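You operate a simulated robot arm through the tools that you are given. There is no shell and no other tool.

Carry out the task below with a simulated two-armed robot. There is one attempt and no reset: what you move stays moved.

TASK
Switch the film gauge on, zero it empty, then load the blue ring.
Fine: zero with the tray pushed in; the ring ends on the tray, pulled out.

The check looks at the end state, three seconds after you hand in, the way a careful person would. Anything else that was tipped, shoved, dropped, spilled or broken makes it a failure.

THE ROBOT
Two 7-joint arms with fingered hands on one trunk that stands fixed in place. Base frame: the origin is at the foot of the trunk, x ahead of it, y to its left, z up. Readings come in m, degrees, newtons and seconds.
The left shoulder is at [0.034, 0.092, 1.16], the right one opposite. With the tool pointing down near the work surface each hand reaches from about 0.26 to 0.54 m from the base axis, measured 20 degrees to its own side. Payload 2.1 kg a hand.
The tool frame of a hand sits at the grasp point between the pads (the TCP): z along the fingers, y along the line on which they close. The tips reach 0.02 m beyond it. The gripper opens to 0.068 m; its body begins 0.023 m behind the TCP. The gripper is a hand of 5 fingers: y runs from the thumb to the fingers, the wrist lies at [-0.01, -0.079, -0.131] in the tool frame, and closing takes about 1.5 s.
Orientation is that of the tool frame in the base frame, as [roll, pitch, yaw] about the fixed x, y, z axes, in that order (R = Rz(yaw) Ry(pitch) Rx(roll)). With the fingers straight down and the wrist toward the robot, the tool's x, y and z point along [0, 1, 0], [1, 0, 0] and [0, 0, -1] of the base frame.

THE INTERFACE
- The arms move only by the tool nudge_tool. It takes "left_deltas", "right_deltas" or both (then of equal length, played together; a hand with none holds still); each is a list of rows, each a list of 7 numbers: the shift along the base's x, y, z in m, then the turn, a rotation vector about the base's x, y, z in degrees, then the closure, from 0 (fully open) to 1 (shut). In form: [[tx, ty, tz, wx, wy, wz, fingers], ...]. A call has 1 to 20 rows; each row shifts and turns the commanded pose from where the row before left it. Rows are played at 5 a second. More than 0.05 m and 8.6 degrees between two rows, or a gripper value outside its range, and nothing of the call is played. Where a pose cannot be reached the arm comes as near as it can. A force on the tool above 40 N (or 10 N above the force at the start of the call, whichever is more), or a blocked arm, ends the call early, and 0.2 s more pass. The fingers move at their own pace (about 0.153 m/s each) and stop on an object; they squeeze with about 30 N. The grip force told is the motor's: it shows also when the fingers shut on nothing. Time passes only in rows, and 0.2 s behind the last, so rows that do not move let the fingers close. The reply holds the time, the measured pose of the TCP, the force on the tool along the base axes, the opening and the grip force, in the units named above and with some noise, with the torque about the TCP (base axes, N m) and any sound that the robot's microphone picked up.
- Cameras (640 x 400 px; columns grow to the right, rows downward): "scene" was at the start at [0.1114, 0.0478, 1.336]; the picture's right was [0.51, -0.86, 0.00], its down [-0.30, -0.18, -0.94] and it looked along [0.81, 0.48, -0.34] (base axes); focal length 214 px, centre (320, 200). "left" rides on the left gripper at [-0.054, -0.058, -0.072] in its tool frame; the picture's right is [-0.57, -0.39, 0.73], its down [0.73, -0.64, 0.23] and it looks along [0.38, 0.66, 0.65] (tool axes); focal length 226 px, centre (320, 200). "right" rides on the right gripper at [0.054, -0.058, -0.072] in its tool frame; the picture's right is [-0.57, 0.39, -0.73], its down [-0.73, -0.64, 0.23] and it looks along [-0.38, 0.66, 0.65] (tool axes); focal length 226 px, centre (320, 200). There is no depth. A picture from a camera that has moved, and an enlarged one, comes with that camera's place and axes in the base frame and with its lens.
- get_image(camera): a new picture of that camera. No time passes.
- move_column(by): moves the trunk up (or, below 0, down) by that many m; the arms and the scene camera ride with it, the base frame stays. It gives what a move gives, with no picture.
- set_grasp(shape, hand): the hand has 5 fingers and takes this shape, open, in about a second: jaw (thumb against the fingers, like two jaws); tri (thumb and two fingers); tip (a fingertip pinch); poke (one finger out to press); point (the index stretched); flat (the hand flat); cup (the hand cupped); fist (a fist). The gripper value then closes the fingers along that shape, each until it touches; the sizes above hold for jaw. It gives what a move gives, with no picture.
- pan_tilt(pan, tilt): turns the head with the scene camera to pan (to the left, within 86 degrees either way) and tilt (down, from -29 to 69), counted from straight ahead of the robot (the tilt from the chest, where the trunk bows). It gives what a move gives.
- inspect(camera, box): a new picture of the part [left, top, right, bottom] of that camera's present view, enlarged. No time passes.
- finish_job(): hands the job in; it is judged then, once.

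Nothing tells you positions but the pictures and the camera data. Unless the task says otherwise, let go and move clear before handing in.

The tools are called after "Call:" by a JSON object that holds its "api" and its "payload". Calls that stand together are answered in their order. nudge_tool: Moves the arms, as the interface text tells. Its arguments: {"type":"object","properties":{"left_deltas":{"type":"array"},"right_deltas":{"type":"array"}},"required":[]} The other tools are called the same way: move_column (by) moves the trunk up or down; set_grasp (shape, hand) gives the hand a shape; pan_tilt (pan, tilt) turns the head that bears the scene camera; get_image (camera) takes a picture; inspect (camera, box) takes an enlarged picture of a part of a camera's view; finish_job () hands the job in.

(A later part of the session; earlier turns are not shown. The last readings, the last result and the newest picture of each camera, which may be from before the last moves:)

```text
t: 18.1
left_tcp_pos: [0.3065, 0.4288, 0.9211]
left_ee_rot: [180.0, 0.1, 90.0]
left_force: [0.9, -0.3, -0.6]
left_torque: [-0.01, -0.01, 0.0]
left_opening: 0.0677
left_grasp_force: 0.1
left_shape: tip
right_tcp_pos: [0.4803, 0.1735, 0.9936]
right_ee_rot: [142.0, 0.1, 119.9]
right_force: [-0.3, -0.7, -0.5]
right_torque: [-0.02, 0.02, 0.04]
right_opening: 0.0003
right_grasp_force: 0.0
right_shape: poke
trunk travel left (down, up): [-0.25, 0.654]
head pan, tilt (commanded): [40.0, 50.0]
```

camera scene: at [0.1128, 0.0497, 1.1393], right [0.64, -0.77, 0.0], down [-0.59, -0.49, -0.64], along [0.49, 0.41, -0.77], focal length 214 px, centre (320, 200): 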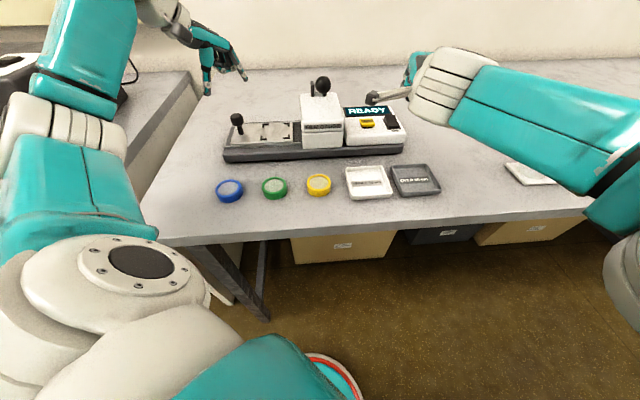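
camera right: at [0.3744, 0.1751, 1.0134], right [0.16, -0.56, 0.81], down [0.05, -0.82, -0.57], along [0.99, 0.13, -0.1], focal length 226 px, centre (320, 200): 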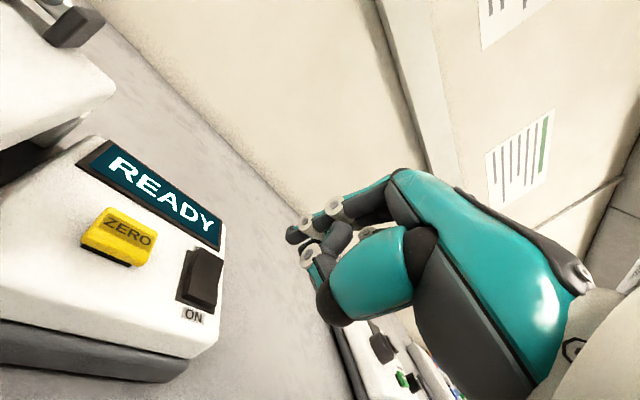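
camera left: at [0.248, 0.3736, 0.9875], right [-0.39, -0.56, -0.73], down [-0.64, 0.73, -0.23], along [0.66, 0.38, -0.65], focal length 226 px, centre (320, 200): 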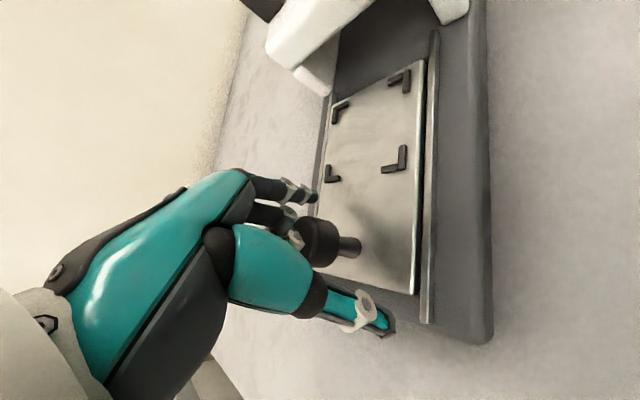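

Call:
{"api": "nudge_tool", "payload": {"left_deltas": [[0, 0, 0, 0, 0, 0, 0.25], [0, 0, 0, 0, 0, 0, 0.45], [0, 0, 0, 0, 0, 0, 0.45]]}}

Call:
{"api": "inspect", "payload": {"camera": "left", "box": [240, 150, 440, 350]}}

Call:
{"api": "inspect", "payload": {"camera": "scene", "box": [200, 80, 290, 150]}}

```text
t: 18.9
left_tcp_pos: [0.3068, 0.4296, 0.9211]
left_ee_rot: [-180.0, -0.1, 90.0]
left_force: [1.6, -0.4, -0.4]
left_torque: [0.03, -0.03, 0.05]
left_opening: 0.0377
left_grasp_force: 0.1
left_shape: tip
right_tcp_pos: [0.4817, 0.173, 0.9937]
right_ee_rot: [142.0, 0.1, 120.0]
right_force: [0.6, -0.5, 0.3]
right_torque: [0.04, 0.01, -0.03]
right_opening: 0.0
right_grasp_force: 0.0
right_shape: poke
trunk travel left (down, up): [-0.25, 0.654]
head pan, tilt (commanded): [40.0, 50.0]
```

```text
2.00 times, centred on (340, 250) of left
camera zoom: at [0.2482, 0.3738, 0.9923], right [-0.39, -0.57, -0.73], down [-0.64, 0.73, -0.23], along [0.66, 0.38, -0.65], focal length 452 px, centre (280, 100)
```

zoom: 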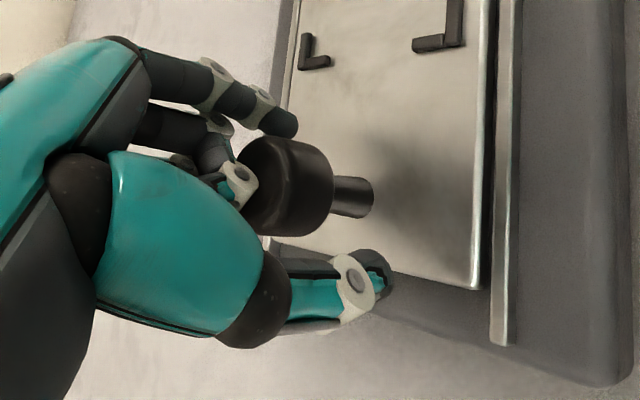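

```text
5.71 times, centred on (245, 115) of scene
camera zoom: at [0.1128, 0.0497, 1.1393], right [0.64, -0.77, 0.0], down [-0.59, -0.49, -0.64], along [0.49, 0.41, -0.77], focal length 1226 px, centre (749, 686)
```

zoom: 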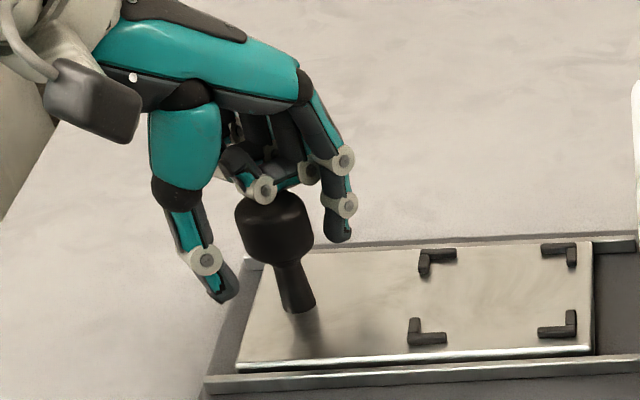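

Both fingers flank the knob properly. I'll close the rest of the way in steps.

Call:
{"api": "nudge_tool", "payload": {"left_deltas": [[0, 0, 0, 0, 0, 0, 0.55], [0, 0, 0, 0, 0, 0, 0.62], [0, 0, 0, 0, 0, 0, 0.68], [0, 0, 0, 0, 0, 0, 0.72], [0, 0, 0, 0, 0, 0, 0.72]]}}

Call:
{"api": "inspect", "payload": {"camera": "left", "box": [240, 150, 440, 350]}}

Call:
{"api": "inspect", "payload": {"camera": "scene", "box": [200, 80, 290, 150]}}

```text
t: 20.1
left_tcp_pos: [0.3068, 0.4292, 0.9211]
left_ee_rot: [180.0, -0.1, 90.0]
left_force: [1.0, -0.4, -0.2]
left_torque: [-0.02, -0.01, 0.02]
left_opening: 0.0203
left_grasp_force: 0.1
left_shape: tip
right_tcp_pos: [0.4803, 0.1734, 0.9922]
right_ee_rot: [142.1, 0.0, 120.0]
right_force: [-0.4, 0.4, -0.7]
right_torque: [0.03, -0.02, -0.03]
right_opening: 0.0
right_grasp_force: 0.1
right_shape: poke
trunk travel left (down, up): [-0.25, 0.654]
head pan, tilt (commanded): [40.0, 50.0]
```

```text
2.00 times, centred on (340, 250) of left
camera zoom: at [0.2484, 0.3738, 0.9923], right [-0.39, -0.57, -0.73], down [-0.64, 0.73, -0.23], along [0.66, 0.38, -0.65], focal length 452 px, centre (280, 100)
```

zoom: 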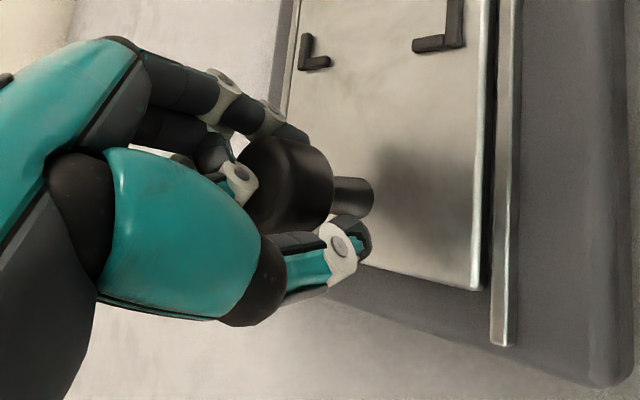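

```text
5.71 times, centred on (245, 115) of scene
camera zoom: at [0.1129, 0.0497, 1.1393], right [0.64, -0.77, 0.0], down [-0.59, -0.49, -0.64], along [0.49, 0.41, -0.77], focal length 1226 px, centre (749, 686)
```

zoom: 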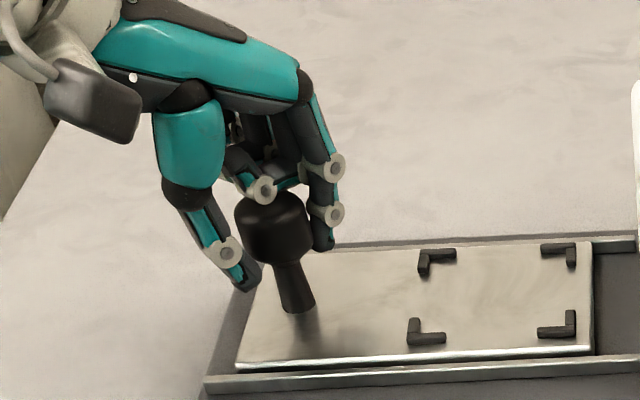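

Call:
{"api": "nudge_tool", "payload": {"left_deltas": [[0, 0, 0, 0, 0, 0, 0.78], [0, 0, 0, 0, 0, 0, 0.84], [0, 0, 0, 0, 0, 0, 0.9], [0, 0, 0, 0, 0, 0, 0.9]]}}

Call:
{"api": "inspect", "payload": {"camera": "left", "box": [240, 150, 440, 350]}}

Call:
{"api": "inspect", "payload": {"camera": "scene", "box": [200, 80, 290, 150]}}

```text
t: 21.1
left_tcp_pos: [0.3072, 0.4303, 0.9192]
left_ee_rot: [-179.8, 0.1, 89.9]
left_force: [-7.4, -5.8, -24.3]
left_torque: [0.0, 0.14, -0.03]
left_opening: 0.0193
left_grasp_force: 30.0
left_shape: tip
right_tcp_pos: [0.481, 0.1749, 0.9935]
right_ee_rot: [142.0, 0.0, 120.0]
right_force: [-0.5, 0.5, -0.4]
right_torque: [-0.01, 0.01, 0.03]
right_opening: 0.0
right_grasp_force: 0.0
right_shape: poke
trunk travel left (down, up): [-0.25, 0.654]
head pan, tilt (commanded): [40.0, 50.0]
```

```text
2.00 times, centred on (340, 250) of left
camera zoom: at [0.2483, 0.3744, 0.9912], right [-0.39, -0.57, -0.73], down [-0.64, 0.73, -0.23], along [0.66, 0.38, -0.65], focal length 452 px, centre (280, 100)
```

zoom: 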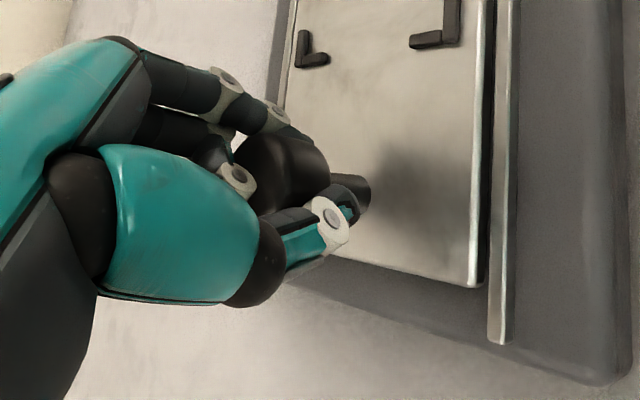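

```text
5.71 times, centred on (245, 115) of scene
camera zoom: at [0.113, 0.0505, 1.1391], right [0.64, -0.77, 0.0], down [-0.59, -0.49, -0.64], along [0.49, 0.41, -0.77], focal length 1226 px, centre (749, 686)
```

zoom: 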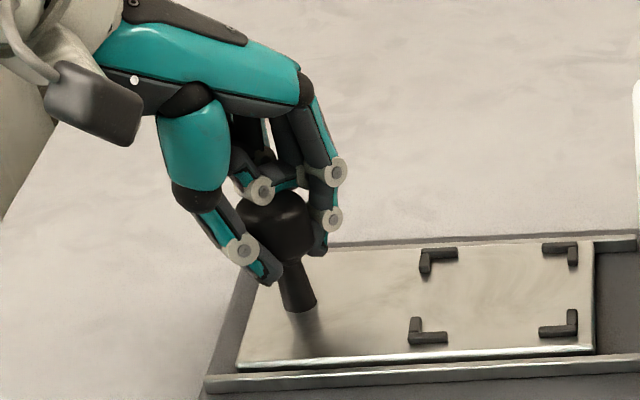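

The pinch holds, but the fingers under the knob are pulling up on it (−24 N). I'll lower a few mm to relieve it.

Call:
{"api": "nudge_tool", "payload": {"left_deltas": [[0, 0, -0.002, 0, 0, 0, 0.82], [0, 0, -0.002, 0, 0, 0, 0.8], [0, 0, 0, 0, 0, 0, 0.8]]}}

```text
t: 21.9
left_tcp_pos: [0.3067, 0.4276, 0.9187]
left_ee_rot: [179.9, -0.1, 90.0]
left_force: [-4.4, -1.2, -4.9]
left_torque: [0.07, -0.01, -0.03]
left_opening: 0.02
left_grasp_force: 30.2
left_shape: tip
right_tcp_pos: [0.4806, 0.1737, 0.9926]
right_ee_rot: [142.0, 0.1, 119.9]
right_force: [-0.2, 0.5, -0.1]
right_torque: [-0.03, 0.02, -0.01]
right_opening: 0.0001
right_grasp_force: 0.0
right_shape: poke
trunk travel left (down, up): [-0.25, 0.654]
head pan, tilt (commanded): [40.0, 50.0]
```

Forces are low now. I'll start sliding the tray in along (0.707,−0.707), first 2 cm.

Call:
{"api": "nudge_tool", "payload": {"left_deltas": [[0.0035, -0.0035, 0, 0, 0, 0, 0.8], [0.0035, -0.0035, 0, 0, 0, 0, 0.8], [0.0035, -0.0035, 0, 0, 0, 0, 0.8], [0.0035, -0.0035, 0, 0, 0, 0, 0.8], [0, 0, 0, 0, 0, 0, 0.8]]}}

Call:
{"api": "get_image", "payload": {"camera": "scene"}}

Call:
{"api": "inspect", "payload": {"camera": "scene", "box": [190, 60, 410, 200]}}

```text
t: 23.1
left_tcp_pos: [0.3198, 0.4136, 0.9183]
left_ee_rot: [180.0, -0.1, 90.1]
left_force: [-4.7, -4.4, -14.3]
left_torque: [-0.03, 0.09, -0.08]
left_opening: 0.0198
left_grasp_force: 29.9
left_shape: tip
right_tcp_pos: [0.4805, 0.1737, 0.9937]
right_ee_rot: [141.9, 0.1, 119.9]
right_force: [0.4, -0.2, 0.0]
right_torque: [0.01, -0.01, 0.0]
right_opening: 0.0001
right_grasp_force: 0.1
right_shape: poke
trunk travel left (down, up): [-0.25, 0.654]
head pan, tilt (commanded): [40.0, 50.0]
```

```text
taken
camera scene: at [0.113, 0.05, 1.1392], right [0.64, -0.77, 0.0], down [-0.59, -0.49, -0.64], along [0.49, 0.41, -0.77], focal length 214 px, centre (320, 200)
```

scene: 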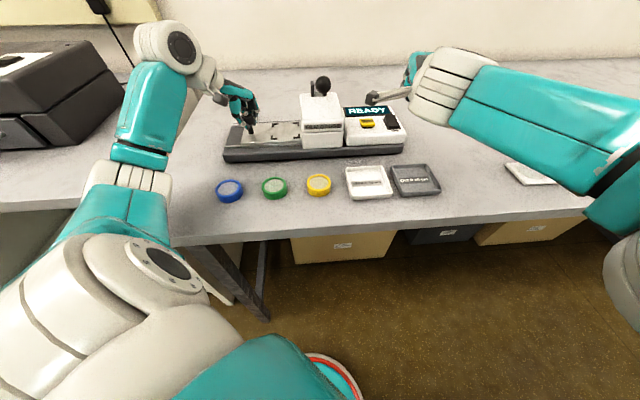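

```text
2.86 times, centred on (300, 130) of scene
camera zoom: at [0.113, 0.05, 1.1392], right [0.64, -0.77, 0.0], down [-0.59, -0.49, -0.64], along [0.49, 0.41, -0.77], focal length 613 px, centre (377, 400)
```

zoom: 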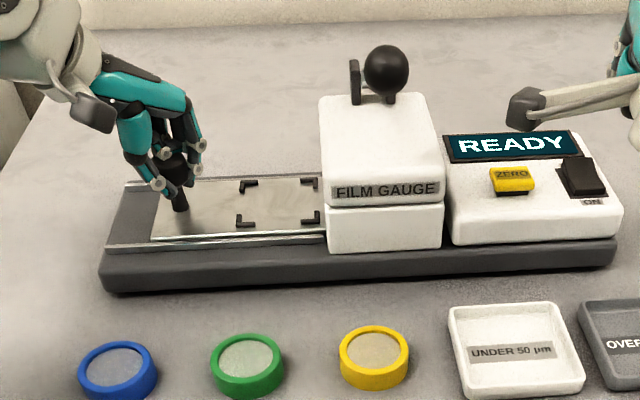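

The tray slides smoothly with the knob. I'll continue another 4 cm, easing the hand slightly lower.

Call:
{"api": "nudge_tool", "payload": {"left_deltas": [[0.0045, -0.0045, -0.001, 0, 0, 0, 0.8], [0.0045, -0.0045, 0, 0, 0, 0, 0.8], [0.0045, -0.0045, 0, 0, 0, 0, 0.8], [0.0045, -0.0045, 0, 0, 0, 0, 0.8], [0.0045, -0.0045, 0, 0, 0, 0, 0.8], [0.0045, -0.0045, 0, 0, 0, 0, 0.8], [0, 0, 0, 0, 0, 0, 0.8]]}}

Call:
{"api": "inspect", "payload": {"camera": "scene", "box": [190, 60, 410, 200]}}

Call:
{"api": "get_image", "payload": {"camera": "left"}}

```text
t: 24.7
left_tcp_pos: [0.3467, 0.386, 0.9165]
left_ee_rot: [180.0, -0.1, 90.0]
left_force: [-5.2, -7.3, -7.8]
left_torque: [0.04, 0.05, -0.04]
left_opening: 0.0199
left_grasp_force: 29.5
left_shape: tip
right_tcp_pos: [0.4803, 0.174, 0.9933]
right_ee_rot: [141.9, 0.1, 120.0]
right_force: [-0.8, 0.4, 1.0]
right_torque: [-0.01, 0.02, -0.02]
right_opening: 0.0002
right_grasp_force: 0.1
right_shape: poke
trunk travel left (down, up): [-0.25, 0.654]
head pan, tilt (commanded): [40.0, 50.0]
```

```text
2.86 times, centred on (300, 130) of scene
camera zoom: at [0.1124, 0.0493, 1.1394], right [0.64, -0.77, 0.0], down [-0.59, -0.49, -0.64], along [0.49, 0.41, -0.77], focal length 613 px, centre (377, 400)
```

zoom: 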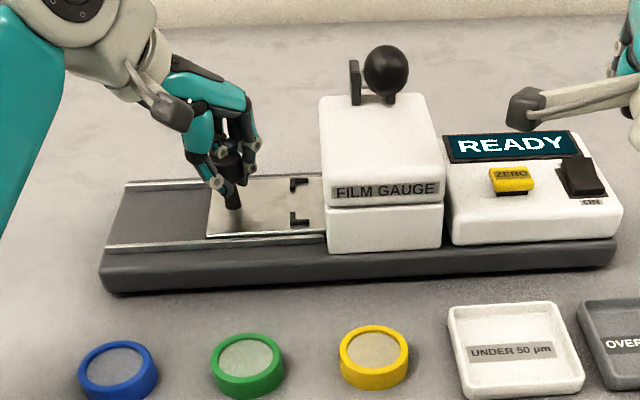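

```text
taken
camera left: at [0.289, 0.3311, 0.9883], right [-0.39, -0.57, -0.73], down [-0.64, 0.73, -0.23], along [0.66, 0.38, -0.65], focal length 226 px, centre (320, 200)
```

left: 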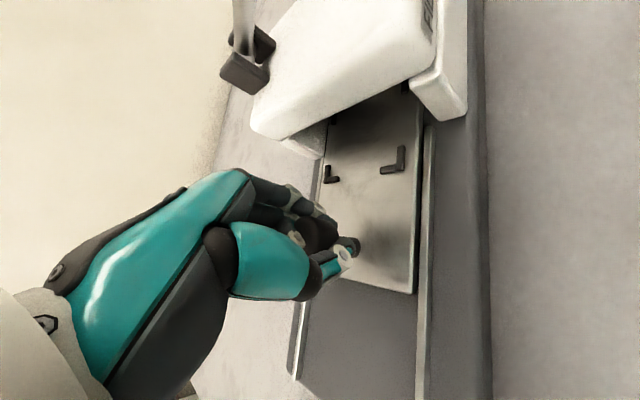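

Gauge body is unmoved and the tray is 5.8 cm in. I'll go on in smaller steps toward the end stop.

Call:
{"api": "nudge_tool", "payload": {"left_deltas": [[0.0035, -0.0035, 0, 0, 0, 0, 0.8], [0.0035, -0.0035, 0, 0, 0, 0, 0.8], [0.0035, -0.0035, 0, 0, 0, 0, 0.8], [0.0035, -0.0035, 0, 0, 0, 0, 0.8], [0, 0, 0, 0, 0, 0, 0.8]]}}

Call:
{"api": "inspect", "payload": {"camera": "scene", "box": [190, 60, 410, 200]}}

Call:
{"api": "get_image", "payload": {"camera": "left"}}

```text
t: 25.9
left_tcp_pos: [0.3603, 0.3726, 0.9171]
left_ee_rot: [180.0, -0.1, 90.0]
left_force: [-2.8, -1.0, -4.4]
left_torque: [0.01, 0.04, -0.05]
left_opening: 0.0197
left_grasp_force: 30.1
left_shape: tip
right_tcp_pos: [0.4807, 0.1735, 0.9948]
right_ee_rot: [142.0, 0.1, 119.9]
right_force: [-0.8, 0.2, 0.1]
right_torque: [0.01, -0.01, -0.03]
right_opening: 0.0001
right_grasp_force: 0.0
right_shape: poke
trunk travel left (down, up): [-0.25, 0.654]
head pan, tilt (commanded): [40.0, 50.0]
```

```text
2.86 times, centred on (300, 130) of scene
camera zoom: at [0.1128, 0.0496, 1.1394], right [0.64, -0.77, 0.0], down [-0.59, -0.49, -0.64], along [0.49, 0.41, -0.77], focal length 613 px, centre (377, 400)
```

zoom: 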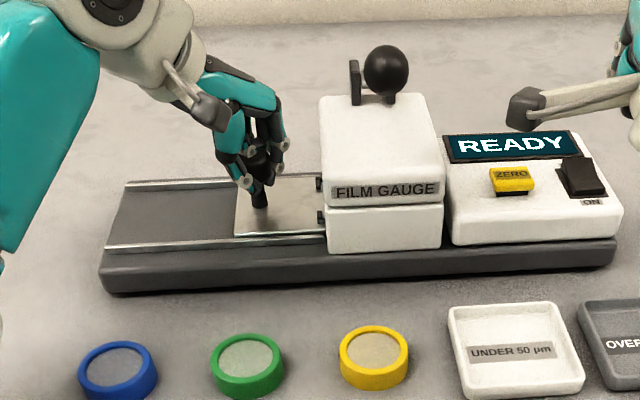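

```text
taken
camera left: at [0.3024, 0.317, 0.9878], right [-0.39, -0.57, -0.73], down [-0.64, 0.73, -0.23], along [0.66, 0.38, -0.65], focal length 226 px, centre (320, 200)
```

left: 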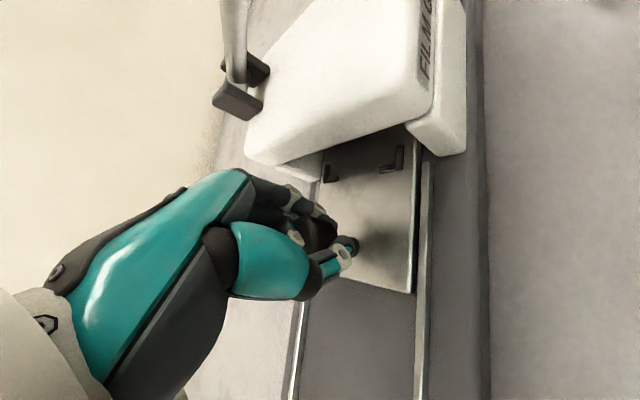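

Call:
{"api": "nudge_tool", "payload": {"left_deltas": [[0.003, -0.003, 0, 0, 0, 0, 0.8], [0.003, -0.003, 0, 0, 0, 0, 0.8], [0.003, -0.003, 0, 0, 0, 0, 0.8], [0, 0, 0, 0, 0, 0, 0.8]]}}

Call:
{"api": "inspect", "payload": {"camera": "scene", "box": [190, 60, 410, 200]}}

Call:
{"api": "get_image", "payload": {"camera": "left"}}

```text
t: 26.9
left_tcp_pos: [0.3704, 0.3627, 0.9168]
left_ee_rot: [-179.9, 0.1, 89.9]
left_force: [-8.9, -10.5, -16.8]
left_torque: [-0.01, 0.14, -0.06]
left_opening: 0.0179
left_grasp_force: 29.9
left_shape: tip
right_tcp_pos: [0.4811, 0.1741, 0.9922]
right_ee_rot: [142.0, 0.0, 119.9]
right_force: [-0.1, 0.8, 0.1]
right_torque: [0.0, -0.01, 0.01]
right_opening: 0.0
right_grasp_force: 0.0
right_shape: poke
trunk travel left (down, up): [-0.25, 0.654]
head pan, tilt (commanded): [40.0, 50.0]
```

```text
2.86 times, centred on (300, 130) of scene
camera zoom: at [0.1127, 0.0493, 1.1392], right [0.64, -0.77, 0.0], down [-0.59, -0.49, -0.64], along [0.49, 0.41, -0.77], focal length 613 px, centre (377, 400)
```

zoom: 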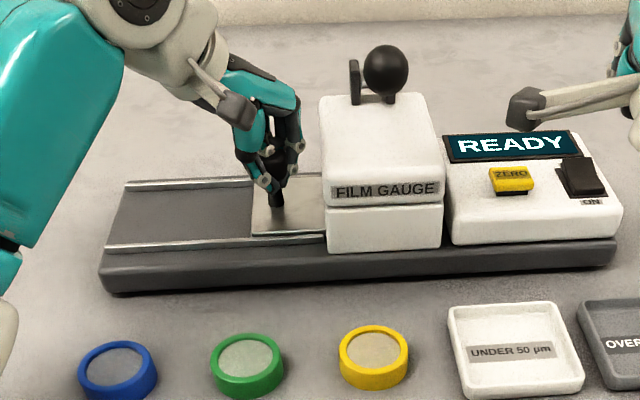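

```text
taken
camera left: at [0.3114, 0.3077, 0.9881], right [-0.39, -0.57, -0.73], down [-0.64, 0.73, -0.23], along [0.66, 0.38, -0.65], focal length 226 px, centre (320, 200)
```

left: 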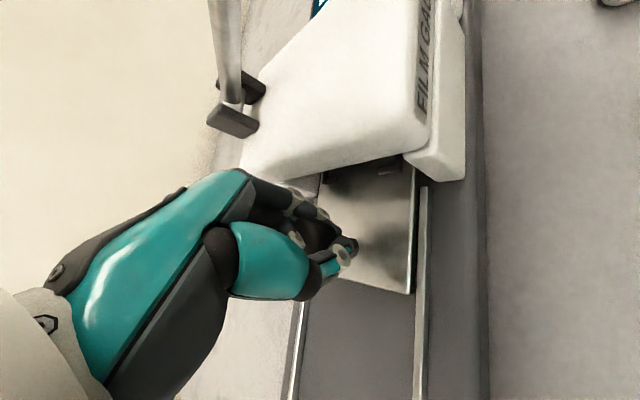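

The slide force is small but a sideways and lifting force is building up; I'll relieve that and push a bit further to find the end stop.

Call:
{"api": "nudge_tool", "payload": {"left_deltas": [[-0.001, -0.001, -0.001, 0, 0, 0, 0.78], [0.0015, -0.0015, -0.0005, 0, 0, 0, 0.78], [0.0015, -0.0015, 0, 0, 0, 0, 0.78], [0, 0, 0, 0, 0, 0, 0.78]]}}

Call:
{"api": "inspect", "payload": {"camera": "scene", "box": [190, 60, 410, 200]}}

Call:
{"api": "inspect", "payload": {"camera": "left", "box": [200, 100, 460, 320]}}

```text
t: 27.9
left_tcp_pos: [0.3733, 0.3591, 0.916]
left_ee_rot: [180.0, -0.1, 90.0]
left_force: [-3.7, -0.9, -0.4]
left_torque: [0.02, 0.03, -0.03]
left_opening: 0.0179
left_grasp_force: 29.9
left_shape: tip
right_tcp_pos: [0.4798, 0.1728, 0.9929]
right_ee_rot: [142.0, 0.1, 119.9]
right_force: [0.6, -0.5, 0.5]
right_torque: [0.0, -0.02, -0.01]
right_opening: 0.0002
right_grasp_force: 0.0
right_shape: poke
trunk travel left (down, up): [-0.25, 0.654]
head pan, tilt (commanded): [40.0, 50.0]
```

```text
2.86 times, centred on (300, 130) of scene
camera zoom: at [0.1125, 0.0497, 1.1394], right [0.64, -0.77, 0.0], down [-0.59, -0.49, -0.64], along [0.49, 0.41, -0.77], focal length 613 px, centre (377, 400)
```

zoom: 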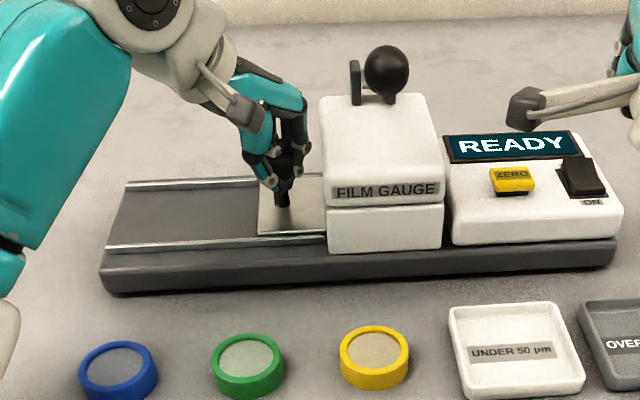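

```text
1.82 times, centred on (330, 210) of left
camera zoom: at [0.3135, 0.3041, 0.987], right [-0.39, -0.57, -0.73], down [-0.64, 0.73, -0.23], along [0.66, 0.38, -0.64], focal length 411 px, centre (302, 182)
```

zoom: 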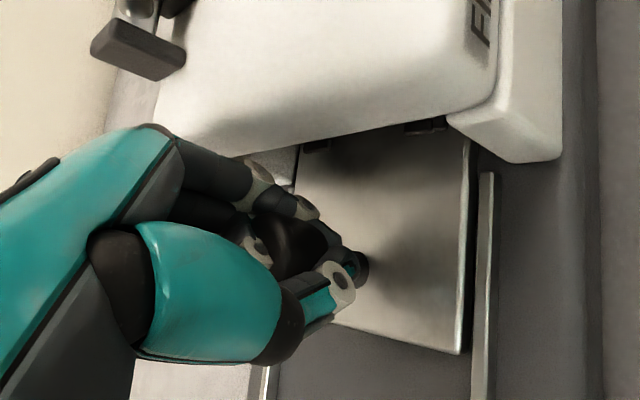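

Call:
{"api": "nudge_tool", "payload": {"left_deltas": [[0.0015, -0.0015, 0, 0, 0, 0, 0.78], [0.0015, -0.0015, 0, 0, 0, 0, 0.78], [0.0015, -0.0015, 0, 0, 0, 0, 0.78], [0, 0, 0, 0, 0, 0, 0.78]]}}

Call:
{"api": "inspect", "payload": {"camera": "scene", "box": [240, 80, 350, 160]}}

Call:
{"api": "inspect", "payload": {"camera": "left", "box": [200, 100, 460, 320]}}

```text
t: 28.9
left_tcp_pos: [0.3771, 0.3532, 0.9176]
left_ee_rot: [179.8, -0.1, 89.9]
left_force: [-4.0, 0.5, 10.1]
left_torque: [0.05, -0.09, 0.02]
left_opening: 0.0152
left_grasp_force: 30.0
left_shape: tip
right_tcp_pos: [0.4798, 0.1734, 0.9935]
right_ee_rot: [141.9, 0.1, 119.8]
right_force: [-1.2, 0.9, 0.1]
right_torque: [0.0, 0.01, -0.02]
right_opening: 0.0001
right_grasp_force: 0.1
right_shape: poke
trunk travel left (down, up): [-0.25, 0.654]
head pan, tilt (commanded): [40.0, 50.0]
```

```text
5.00 times, centred on (295, 120) of scene
camera zoom: at [0.1118, 0.0492, 1.1396], right [0.64, -0.77, 0.0], down [-0.59, -0.49, -0.64], along [0.49, 0.41, -0.77], focal length 1072 px, centre (445, 600)
```

zoom: 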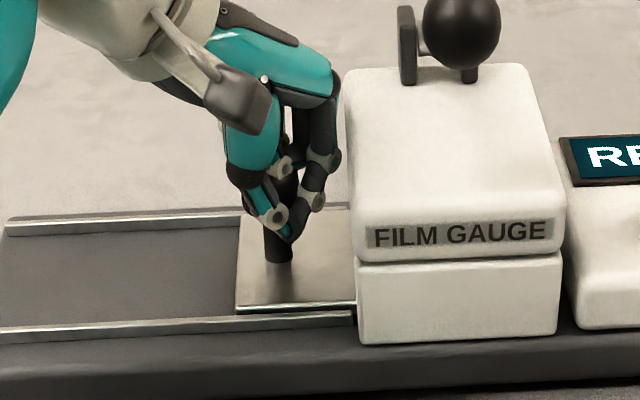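

```text
1.82 times, centred on (330, 210) of left
camera zoom: at [0.3174, 0.299, 0.9871], right [-0.38, -0.56, -0.73], down [-0.64, 0.73, -0.23], along [0.67, 0.38, -0.64], focal length 411 px, centre (302, 182)
```

zoom: 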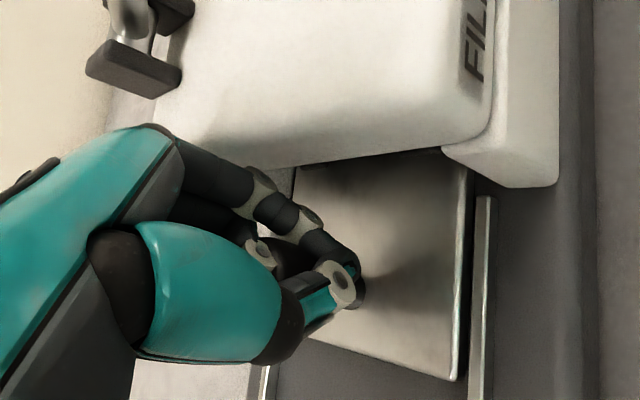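

The pinch slipped forward on the knob (opening fell to 15 mm), likely because the tray is near or at its stop. I'll open slightly and lift off, keeping the index clear of the head, then check the tray.

Call:
{"api": "nudge_tool", "payload": {"left_deltas": [[-0.002, 0, 0, 0, 0, 0, 0.7], [-0.002, 0, 0, 0, 0, 0, 0.62], [0, 0, 0, 0, 0, 0, 0.62]]}}

Call:
{"api": "inspect", "payload": {"camera": "scene", "box": [240, 80, 350, 160]}}

Call:
{"api": "inspect", "payload": {"camera": "left", "box": [200, 100, 460, 320]}}

```text
t: 29.7
left_tcp_pos: [0.3732, 0.354, 0.9162]
left_ee_rot: [179.8, -0.1, 89.9]
left_force: [6.0, 5.0, 22.6]
left_torque: [0.17, -0.23, -0.01]
left_opening: 0.0258
left_grasp_force: 0.0
left_shape: tip
right_tcp_pos: [0.4806, 0.1737, 0.9934]
right_ee_rot: [141.9, 0.0, 120.0]
right_force: [-0.2, -0.1, -0.2]
right_torque: [0.0, -0.02, 0.02]
right_opening: 0.0
right_grasp_force: 0.1
right_shape: poke
trunk travel left (down, up): [-0.25, 0.654]
head pan, tilt (commanded): [40.0, 50.0]
```

```text
5.00 times, centred on (295, 120) of scene
camera zoom: at [0.1125, 0.0491, 1.1396], right [0.64, -0.77, 0.0], down [-0.59, -0.49, -0.64], along [0.49, 0.41, -0.77], focal length 1072 px, centre (445, 600)
```

zoom: 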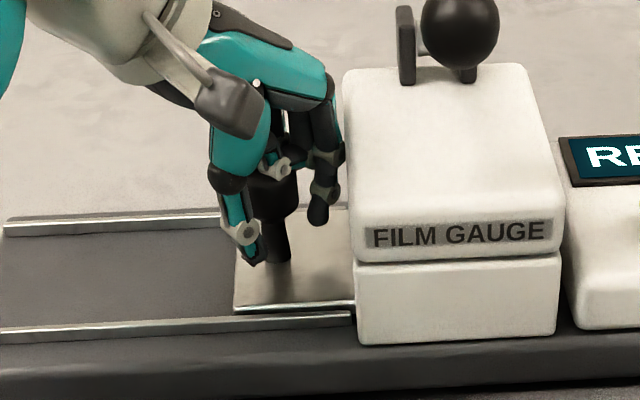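

```text
1.82 times, centred on (330, 210) of left
camera zoom: at [0.3146, 0.2987, 0.9871], right [-0.38, -0.56, -0.73], down [-0.64, 0.73, -0.23], along [0.67, 0.38, -0.64], focal length 411 px, centre (302, 182)
```

zoom: 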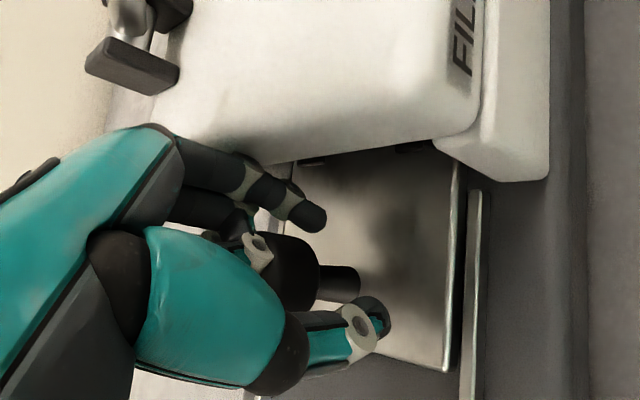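

Now the curled finger is pressing down on the knob top (22 N), so I lift straight up right away.

Call:
{"api": "nudge_tool", "payload": {"left_deltas": [[-0.001, 0, 0.01, 0, 0, 0, 0.6], [-0.001, 0, 0.015, 0, 0, 0, 0.6], [0, 0, 0.02, 0, 0, 0, 0.6], [0, 0, 0.02, 0, 0, 0, 0.6], [0, 0, 0, 0, 0, 0, 0.6]]}}

Call:
{"api": "inspect", "payload": {"camera": "scene", "box": [190, 60, 410, 200]}}

Call:
{"api": "get_image", "payload": {"camera": "left"}}

```text
t: 30.9
left_tcp_pos: [0.3719, 0.3554, 0.9804]
left_ee_rot: [-180.0, -0.1, 90.0]
left_force: [-0.1, 0.9, -0.4]
left_torque: [0.03, -0.02, 0.03]
left_opening: 0.0267
left_grasp_force: 0.2
left_shape: tip
right_tcp_pos: [0.4799, 0.1727, 0.9925]
right_ee_rot: [142.0, 0.1, 119.9]
right_force: [-0.6, 0.1, 0.2]
right_torque: [0.0, 0.01, 0.02]
right_opening: 0.0
right_grasp_force: 0.1
right_shape: poke
trunk travel left (down, up): [-0.25, 0.654]
head pan, tilt (commanded): [40.0, 50.0]
```

```text
2.86 times, centred on (300, 130) of scene
camera zoom: at [0.1128, 0.0496, 1.1393], right [0.64, -0.77, 0.0], down [-0.59, -0.49, -0.64], along [0.49, 0.41, -0.77], focal length 613 px, centre (377, 400)
```

zoom: 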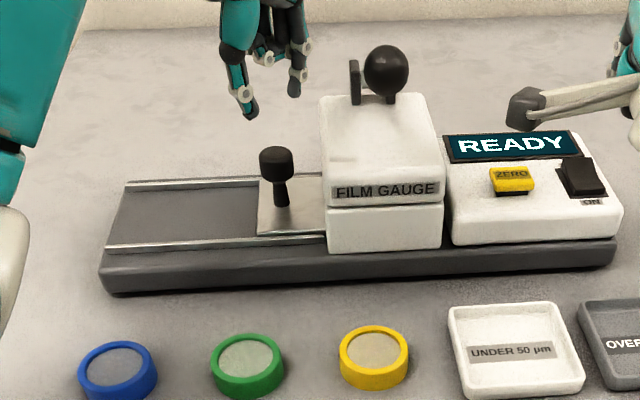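

```text
taken
camera left: at [0.3127, 0.2989, 1.0511], right [-0.39, -0.57, -0.73], down [-0.64, 0.73, -0.23], along [0.66, 0.38, -0.65], focal length 226 px, centre (320, 200)
```

left: 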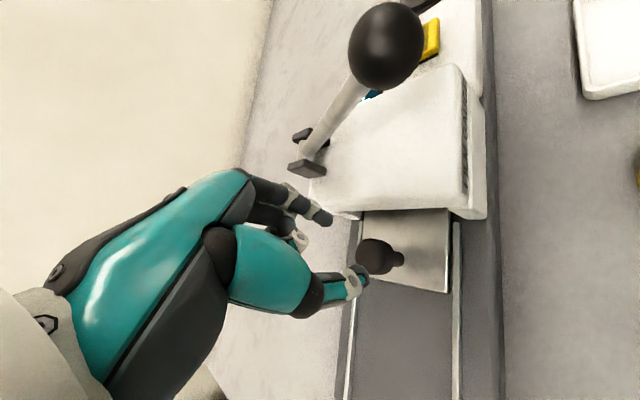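

The tray has moved about 9.5 cm and the brackets are hidden under the head, so it's probably at the stop. To be sure, I'll nudge the knob from its outer side with the fingers closed.

Call:
{"api": "nudge_tool", "payload": {"left_deltas": [[-0.009, 0.014, 0, 0, 0, 0, 0.8], [-0.009, 0.014, 0, 0, 0, 0, 1.0], [-0.009, 0.014, 0, 0, 0, 0, 1.0], [0, 0, -0.02, 0, 0, 0, 1.0], [0, 0, -0.02, 0, 0, 0, 1.0], [0, 0, -0.015, 0, 0, 0, 1.0], [0, 0, 0, 0, 0, 0, 1.0]]}}

Call:
{"api": "get_image", "payload": {"camera": "left"}}

Call:
{"api": "inspect", "payload": {"camera": "scene", "box": [240, 80, 350, 160]}}

```text
t: 32.5
left_tcp_pos: [0.3436, 0.3971, 0.9222]
left_ee_rot: [-179.9, -0.2, 90.0]
left_force: [-0.1, 0.4, -0.1]
left_torque: [-0.01, 0.02, 0.06]
left_opening: 0.0004
left_grasp_force: 30.2
left_shape: tip
right_tcp_pos: [0.4794, 0.1737, 0.9934]
right_ee_rot: [142.0, 0.1, 119.9]
right_force: [-0.4, 0.0, 0.3]
right_torque: [0.0, 0.0, 0.01]
right_opening: 0.0001
right_grasp_force: 0.1
right_shape: poke
trunk travel left (down, up): [-0.25, 0.654]
head pan, tilt (commanded): [40.0, 50.0]
```

```text
taken
camera left: at [0.2853, 0.3416, 0.9943], right [-0.39, -0.57, -0.73], down [-0.64, 0.73, -0.23], along [0.66, 0.38, -0.65], focal length 226 px, centre (320, 200)
```

left: 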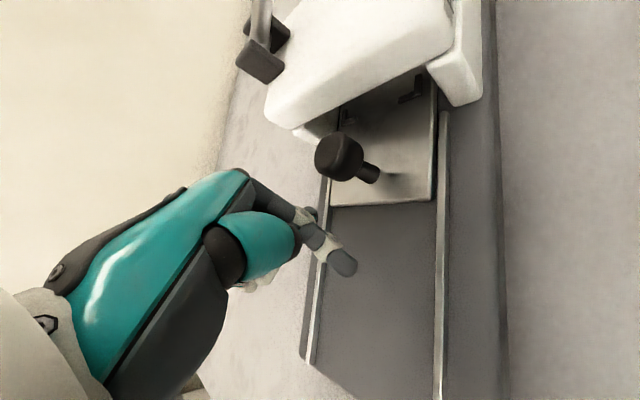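

```text
5.00 times, centred on (295, 120) of scene
camera zoom: at [0.1128, 0.0497, 1.1393], right [0.64, -0.77, 0.0], down [-0.59, -0.49, -0.64], along [0.49, 0.41, -0.77], focal length 1072 px, centre (445, 600)
```

zoom: 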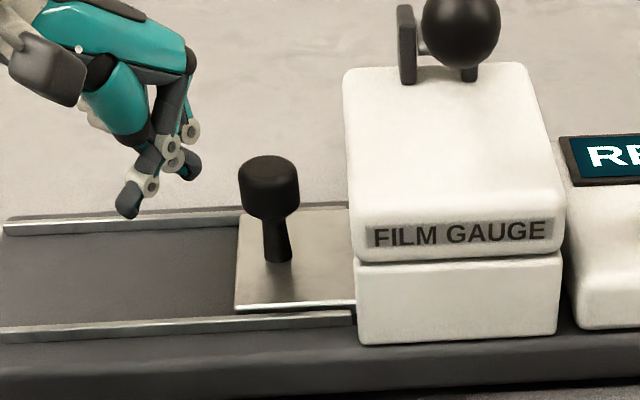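

The knob is straight ahead along the slide axis from the closed fingers. I'll approach and push lightly.

Call:
{"api": "nudge_tool", "payload": {"left_deltas": [[0.004, -0.004, 0, 0, 0, 0, 1.0], [0.004, -0.004, 0, 0, 0, 0, 1.0], [0.004, -0.004, 0, 0, 0, 0, 1.0], [0.003, -0.003, 0, 0, 0, 0, 1.0], [0, 0, 0, 0, 0, 0, 1.0]]}}

Call:
{"api": "get_image", "payload": {"camera": "left"}}

Call:
{"api": "inspect", "payload": {"camera": "scene", "box": [240, 80, 350, 160]}}

```text
t: 33.7
left_tcp_pos: [0.3586, 0.384, 0.9255]
left_ee_rot: [-180.0, -0.1, 90.1]
left_force: [-0.3, 0.0, 1.0]
left_torque: [0.0, 0.01, 0.04]
left_opening: 0.0
left_grasp_force: 30.1
left_shape: tip
right_tcp_pos: [0.4798, 0.1736, 0.9932]
right_ee_rot: [142.0, 0.1, 119.9]
right_force: [0.6, 0.5, -0.4]
right_torque: [-0.01, -0.02, 0.0]
right_opening: 0.0
right_grasp_force: 0.1
right_shape: poke
trunk travel left (down, up): [-0.25, 0.654]
head pan, tilt (commanded): [40.0, 50.0]
```

```text
taken
camera left: at [0.3001, 0.3276, 0.9969], right [-0.39, -0.57, -0.73], down [-0.64, 0.73, -0.23], along [0.66, 0.38, -0.65], focal length 226 px, centre (320, 200)
```

left: 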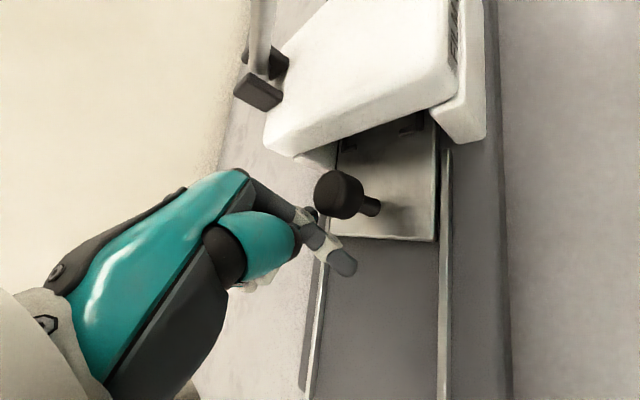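

```text
5.00 times, centred on (295, 120) of scene
camera zoom: at [0.1128, 0.0497, 1.1393], right [0.64, -0.77, 0.0], down [-0.59, -0.49, -0.64], along [0.49, 0.41, -0.77], focal length 1072 px, centre (445, 600)
```

zoom: 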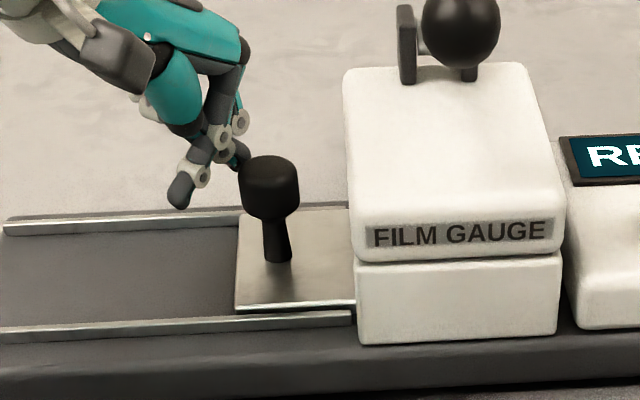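

Call:
{"api": "nudge_tool", "payload": {"left_deltas": [[0.002, -0.002, 0, 0, 0, 0, 1.0], [0.002, -0.002, 0, 0, 0, 0, 1.0], [0.0015, -0.0015, 0, 0, 0, 0, 1.0], [0, 0, 0, 0, 0, 0, 1.0]]}}

Call:
{"api": "inspect", "payload": {"camera": "scene", "box": [240, 80, 350, 160]}}

```text
t: 34.7
left_tcp_pos: [0.3637, 0.3773, 0.926]
left_ee_rot: [180.0, 0.0, 89.9]
left_force: [-0.9, 4.4, 1.1]
left_torque: [-0.02, -0.03, 0.04]
left_opening: 0.0
left_grasp_force: 30.2
left_shape: tip
right_tcp_pos: [0.4807, 0.1736, 0.9919]
right_ee_rot: [141.9, 0.1, 120.0]
right_force: [-0.7, -0.5, -0.6]
right_torque: [0.0, 0.01, 0.04]
right_opening: 0.0001
right_grasp_force: 0.0
right_shape: poke
trunk travel left (down, up): [-0.25, 0.654]
head pan, tilt (commanded): [40.0, 50.0]
```

```text
5.00 times, centred on (295, 120) of scene
camera zoom: at [0.1126, 0.0502, 1.1393], right [0.64, -0.77, 0.0], down [-0.59, -0.49, -0.64], along [0.49, 0.41, -0.77], focal length 1072 px, centre (445, 600)
```

zoom: 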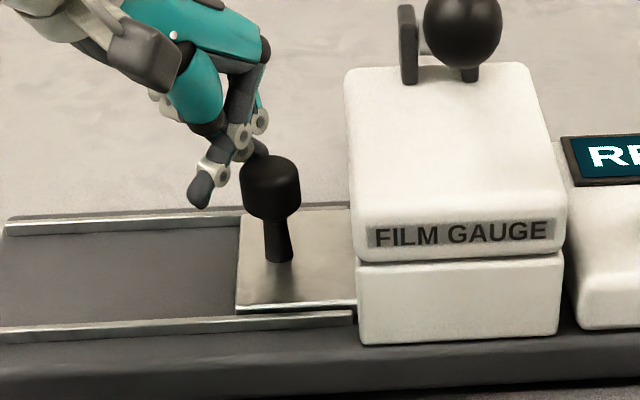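

Call:
{"api": "nudge_tool", "payload": {"left_deltas": [[0.0015, -0.0015, 0, 0, 0, 0, 1.0], [0.0015, -0.0015, 0, 0, 0, 0, 1.0], [0, 0, 0, 0, 0, 0, 1.0]]}}

Call:
{"api": "inspect", "payload": {"camera": "scene", "box": [240, 80, 350, 160]}}

Call:
{"api": "get_image", "payload": {"camera": "left"}}

```text
t: 35.5
left_tcp_pos: [0.3681, 0.3748, 0.9261]
left_ee_rot: [-180.0, -0.1, 90.0]
left_force: [1.5, 4.6, 3.8]
left_torque: [0.02, -0.05, 0.09]
left_opening: 0.0
left_grasp_force: 29.5
left_shape: tip
right_tcp_pos: [0.4805, 0.1741, 0.9924]
right_ee_rot: [142.0, 0.0, 119.9]
right_force: [-0.7, 0.3, 0.1]
right_torque: [0.0, -0.02, 0.01]
right_opening: 0.0002
right_grasp_force: 0.0
right_shape: poke
trunk travel left (down, up): [-0.25, 0.654]
head pan, tilt (commanded): [40.0, 50.0]
```

```text
5.00 times, centred on (295, 120) of scene
camera zoom: at [0.1127, 0.0501, 1.1394], right [0.64, -0.77, 0.0], down [-0.59, -0.49, -0.64], along [0.49, 0.41, -0.77], focal length 1072 px, centre (445, 600)
```

zoom: 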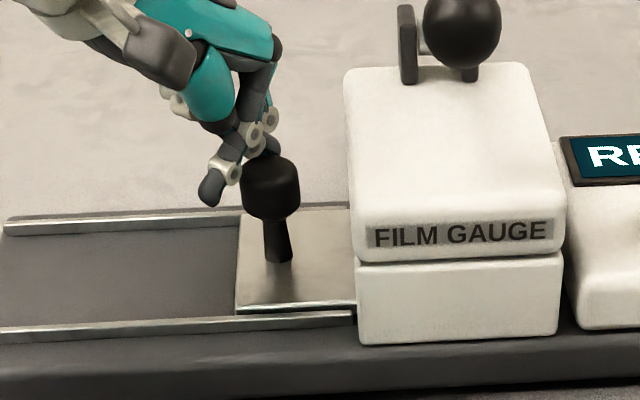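

```text
taken
camera left: at [0.3087, 0.3198, 0.9972], right [-0.39, -0.57, -0.73], down [-0.64, 0.73, -0.23], along [0.66, 0.38, -0.65], focal length 226 px, centre (320, 200)
```

left: 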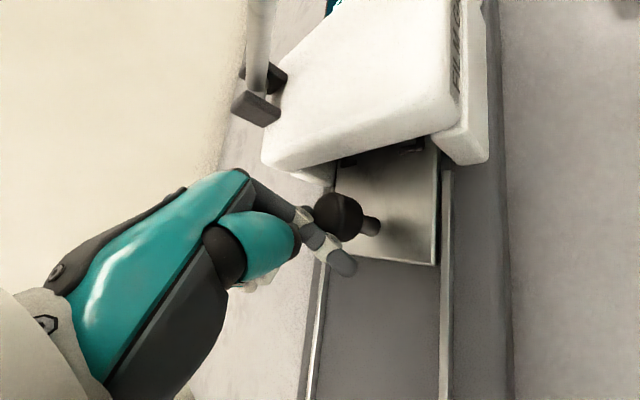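

The contact is only the curled finger sliding over the knob, so this check isn't conclusive. I'll back off, switch the left hand to a single poke finger and push the knob squarely.

Call:
{"api": "nudge_tool", "payload": {"left_deltas": [[-0.005, 0.005, 0.002, 0, 0, 0, 1.0], [-0.01, 0.01, 0.01, 0, 0, 0, 1.0], [-0.01, 0.01, 0.01, 0, 0, 0, 1.0], [0, 0, 0, 0, 0, 0, 1.0]]}}

Call:
{"api": "set_grasp", "payload": {"hand": "left", "shape": "poke"}}

Call:
{"api": "get_image", "payload": {"camera": "left"}}

Call:
{"api": "inspect", "payload": {"camera": "scene", "box": [190, 60, 410, 200]}}

```text
t: 36.5
left_tcp_pos: [0.3426, 0.3989, 0.9498]
left_ee_rot: [180.0, 0.0, 90.0]
left_force: [-0.1, 0.0, -0.2]
left_torque: [-0.01, 0.0, -0.02]
left_opening: 0.0
left_grasp_force: 29.8
left_shape: tip
right_tcp_pos: [0.4801, 0.1734, 0.9938]
right_ee_rot: [142.0, 0.0, 120.0]
right_force: [0.1, -0.5, -0.3]
right_torque: [0.05, -0.03, 0.0]
right_opening: 0.0
right_grasp_force: 0.1
right_shape: poke
trunk travel left (down, up): [-0.25, 0.654]
head pan, tilt (commanded): [40.0, 50.0]
```

```text
t: 37.4
left_tcp_pos: [0.3428, 0.399, 0.9485]
left_ee_rot: [-180.0, 0.0, 90.0]
left_force: [0.2, 0.9, -0.2]
left_torque: [-0.05, -0.01, 0.02]
left_opening: 0.0
left_grasp_force: 0.0
left_shape: poke
right_tcp_pos: [0.4809, 0.1733, 0.9929]
right_ee_rot: [142.0, 0.1, 119.8]
right_force: [0.1, 0.0, -0.1]
right_torque: [0.01, -0.01, 0.0]
right_opening: 0.0002
right_grasp_force: 0.0
right_shape: poke
trunk travel left (down, up): [-0.25, 0.654]
head pan, tilt (commanded): [40.0, 50.0]
```

```text
taken
camera left: at [0.2833, 0.3439, 1.0206], right [-0.39, -0.57, -0.73], down [-0.64, 0.73, -0.23], along [0.66, 0.38, -0.65], focal length 226 px, centre (320, 200)
```

left: 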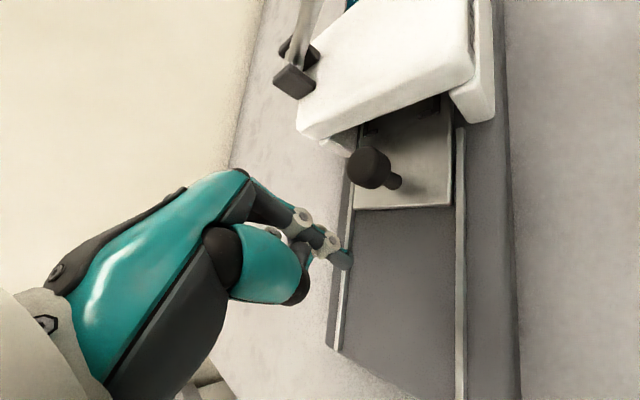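

```text
2.86 times, centred on (300, 130) of scene
camera zoom: at [0.1128, 0.0497, 1.1393], right [0.64, -0.77, 0.0], down [-0.59, -0.49, -0.64], along [0.49, 0.41, -0.77], focal length 613 px, centre (377, 400)
```

zoom: 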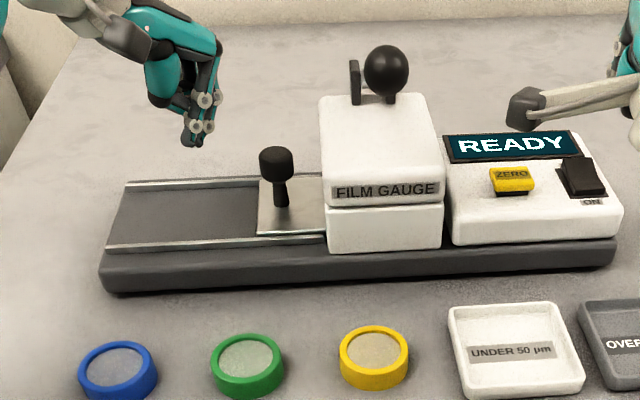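

The tray is unchanged. I'll lower the poke finger beside the knob and push straight along the slide axis.

Call:
{"api": "nudge_tool", "payload": {"left_deltas": [[0, 0, -0.014, 0, 0, 0, 0], [0, 0, -0.014, 0, 0, 0, 0], [0.005, -0.005, 0, 0, 0, 0, 0], [0.005, -0.005, 0, 0, 0, 0, 0], [0.005, -0.005, 0, 0, 0, 0, 0], [0, 0, 0, 0, 0, 0, 0]]}}

Call:
{"api": "get_image", "payload": {"camera": "left"}}

Call:
{"api": "inspect", "payload": {"camera": "scene", "box": [240, 80, 350, 160]}}

```text
t: 38.8
left_tcp_pos: [0.3584, 0.3841, 0.92]
left_ee_rot: [-179.9, 0.0, 90.0]
left_force: [0.7, 0.0, 0.2]
left_torque: [-0.01, 0.04, -0.02]
left_opening: 0.0
left_grasp_force: 0.0
left_shape: poke
right_tcp_pos: [0.4812, 0.1731, 0.9924]
right_ee_rot: [142.0, 0.0, 119.9]
right_force: [-0.5, 0.3, 0.8]
right_torque: [0.01, 0.02, 0.02]
right_opening: 0.0
right_grasp_force: 0.1
right_shape: poke
trunk travel left (down, up): [-0.25, 0.654]
head pan, tilt (commanded): [40.0, 50.0]
```

```text
taken
camera left: at [0.2994, 0.329, 0.9917], right [-0.39, -0.57, -0.73], down [-0.64, 0.73, -0.23], along [0.66, 0.38, -0.65], focal length 226 px, centre (320, 200)
```

left: 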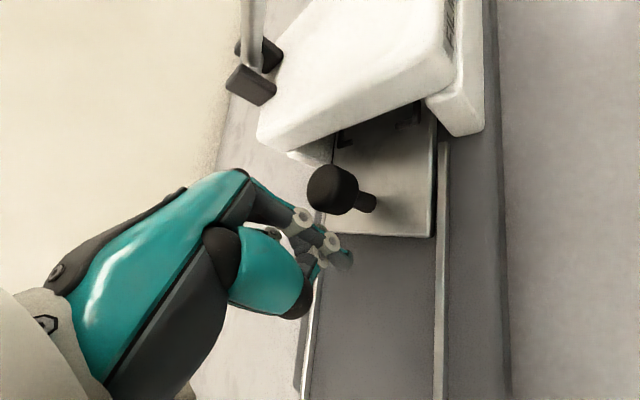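

```text
5.00 times, centred on (295, 120) of scene
camera zoom: at [0.1128, 0.0497, 1.1393], right [0.64, -0.77, 0.0], down [-0.59, -0.49, -0.64], along [0.49, 0.41, -0.77], focal length 1072 px, centre (445, 600)
```

zoom: 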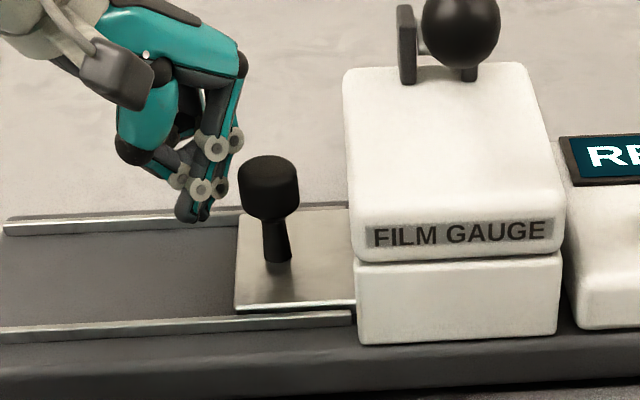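

Call:
{"api": "nudge_tool", "payload": {"left_deltas": [[0.0025, -0.0025, 0, 0, 0, 0, 0], [0.0025, -0.0025, 0, 0, 0, 0, 0], [0.002, -0.002, 0, 0, 0, 0, 0], [0, 0, 0, 0, 0, 0, 0]]}}

Call:
{"api": "inspect", "payload": {"camera": "scene", "box": [240, 80, 350, 160]}}

```text
t: 39.8
left_tcp_pos: [0.3654, 0.3774, 0.9201]
left_ee_rot: [-179.9, -0.2, 90.0]
left_force: [-0.2, 0.3, 0.5]
left_torque: [0.02, -0.08, 0.0]
left_opening: 0.0001
left_grasp_force: 0.2
left_shape: poke
right_tcp_pos: [0.4806, 0.173, 0.9918]
right_ee_rot: [142.0, 0.1, 120.0]
right_force: [0.6, -0.6, 0.4]
right_torque: [0.01, 0.01, 0.01]
right_opening: 0.0
right_grasp_force: 0.1
right_shape: poke
trunk travel left (down, up): [-0.25, 0.654]
head pan, tilt (commanded): [40.0, 50.0]
```

```text
5.00 times, centred on (295, 120) of scene
camera zoom: at [0.1127, 0.0498, 1.1394], right [0.64, -0.77, 0.0], down [-0.59, -0.49, -0.64], along [0.49, 0.41, -0.77], focal length 1072 px, centre (445, 600)
```

zoom: 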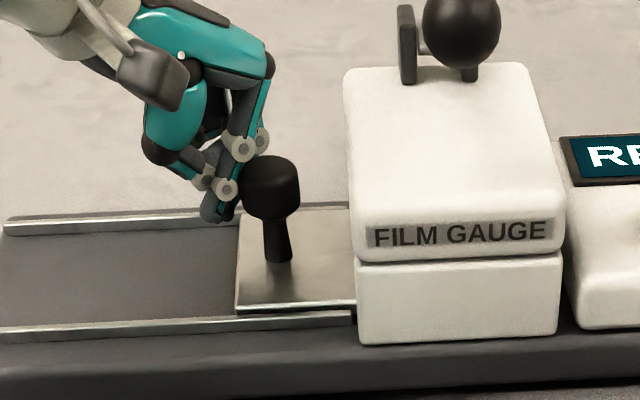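

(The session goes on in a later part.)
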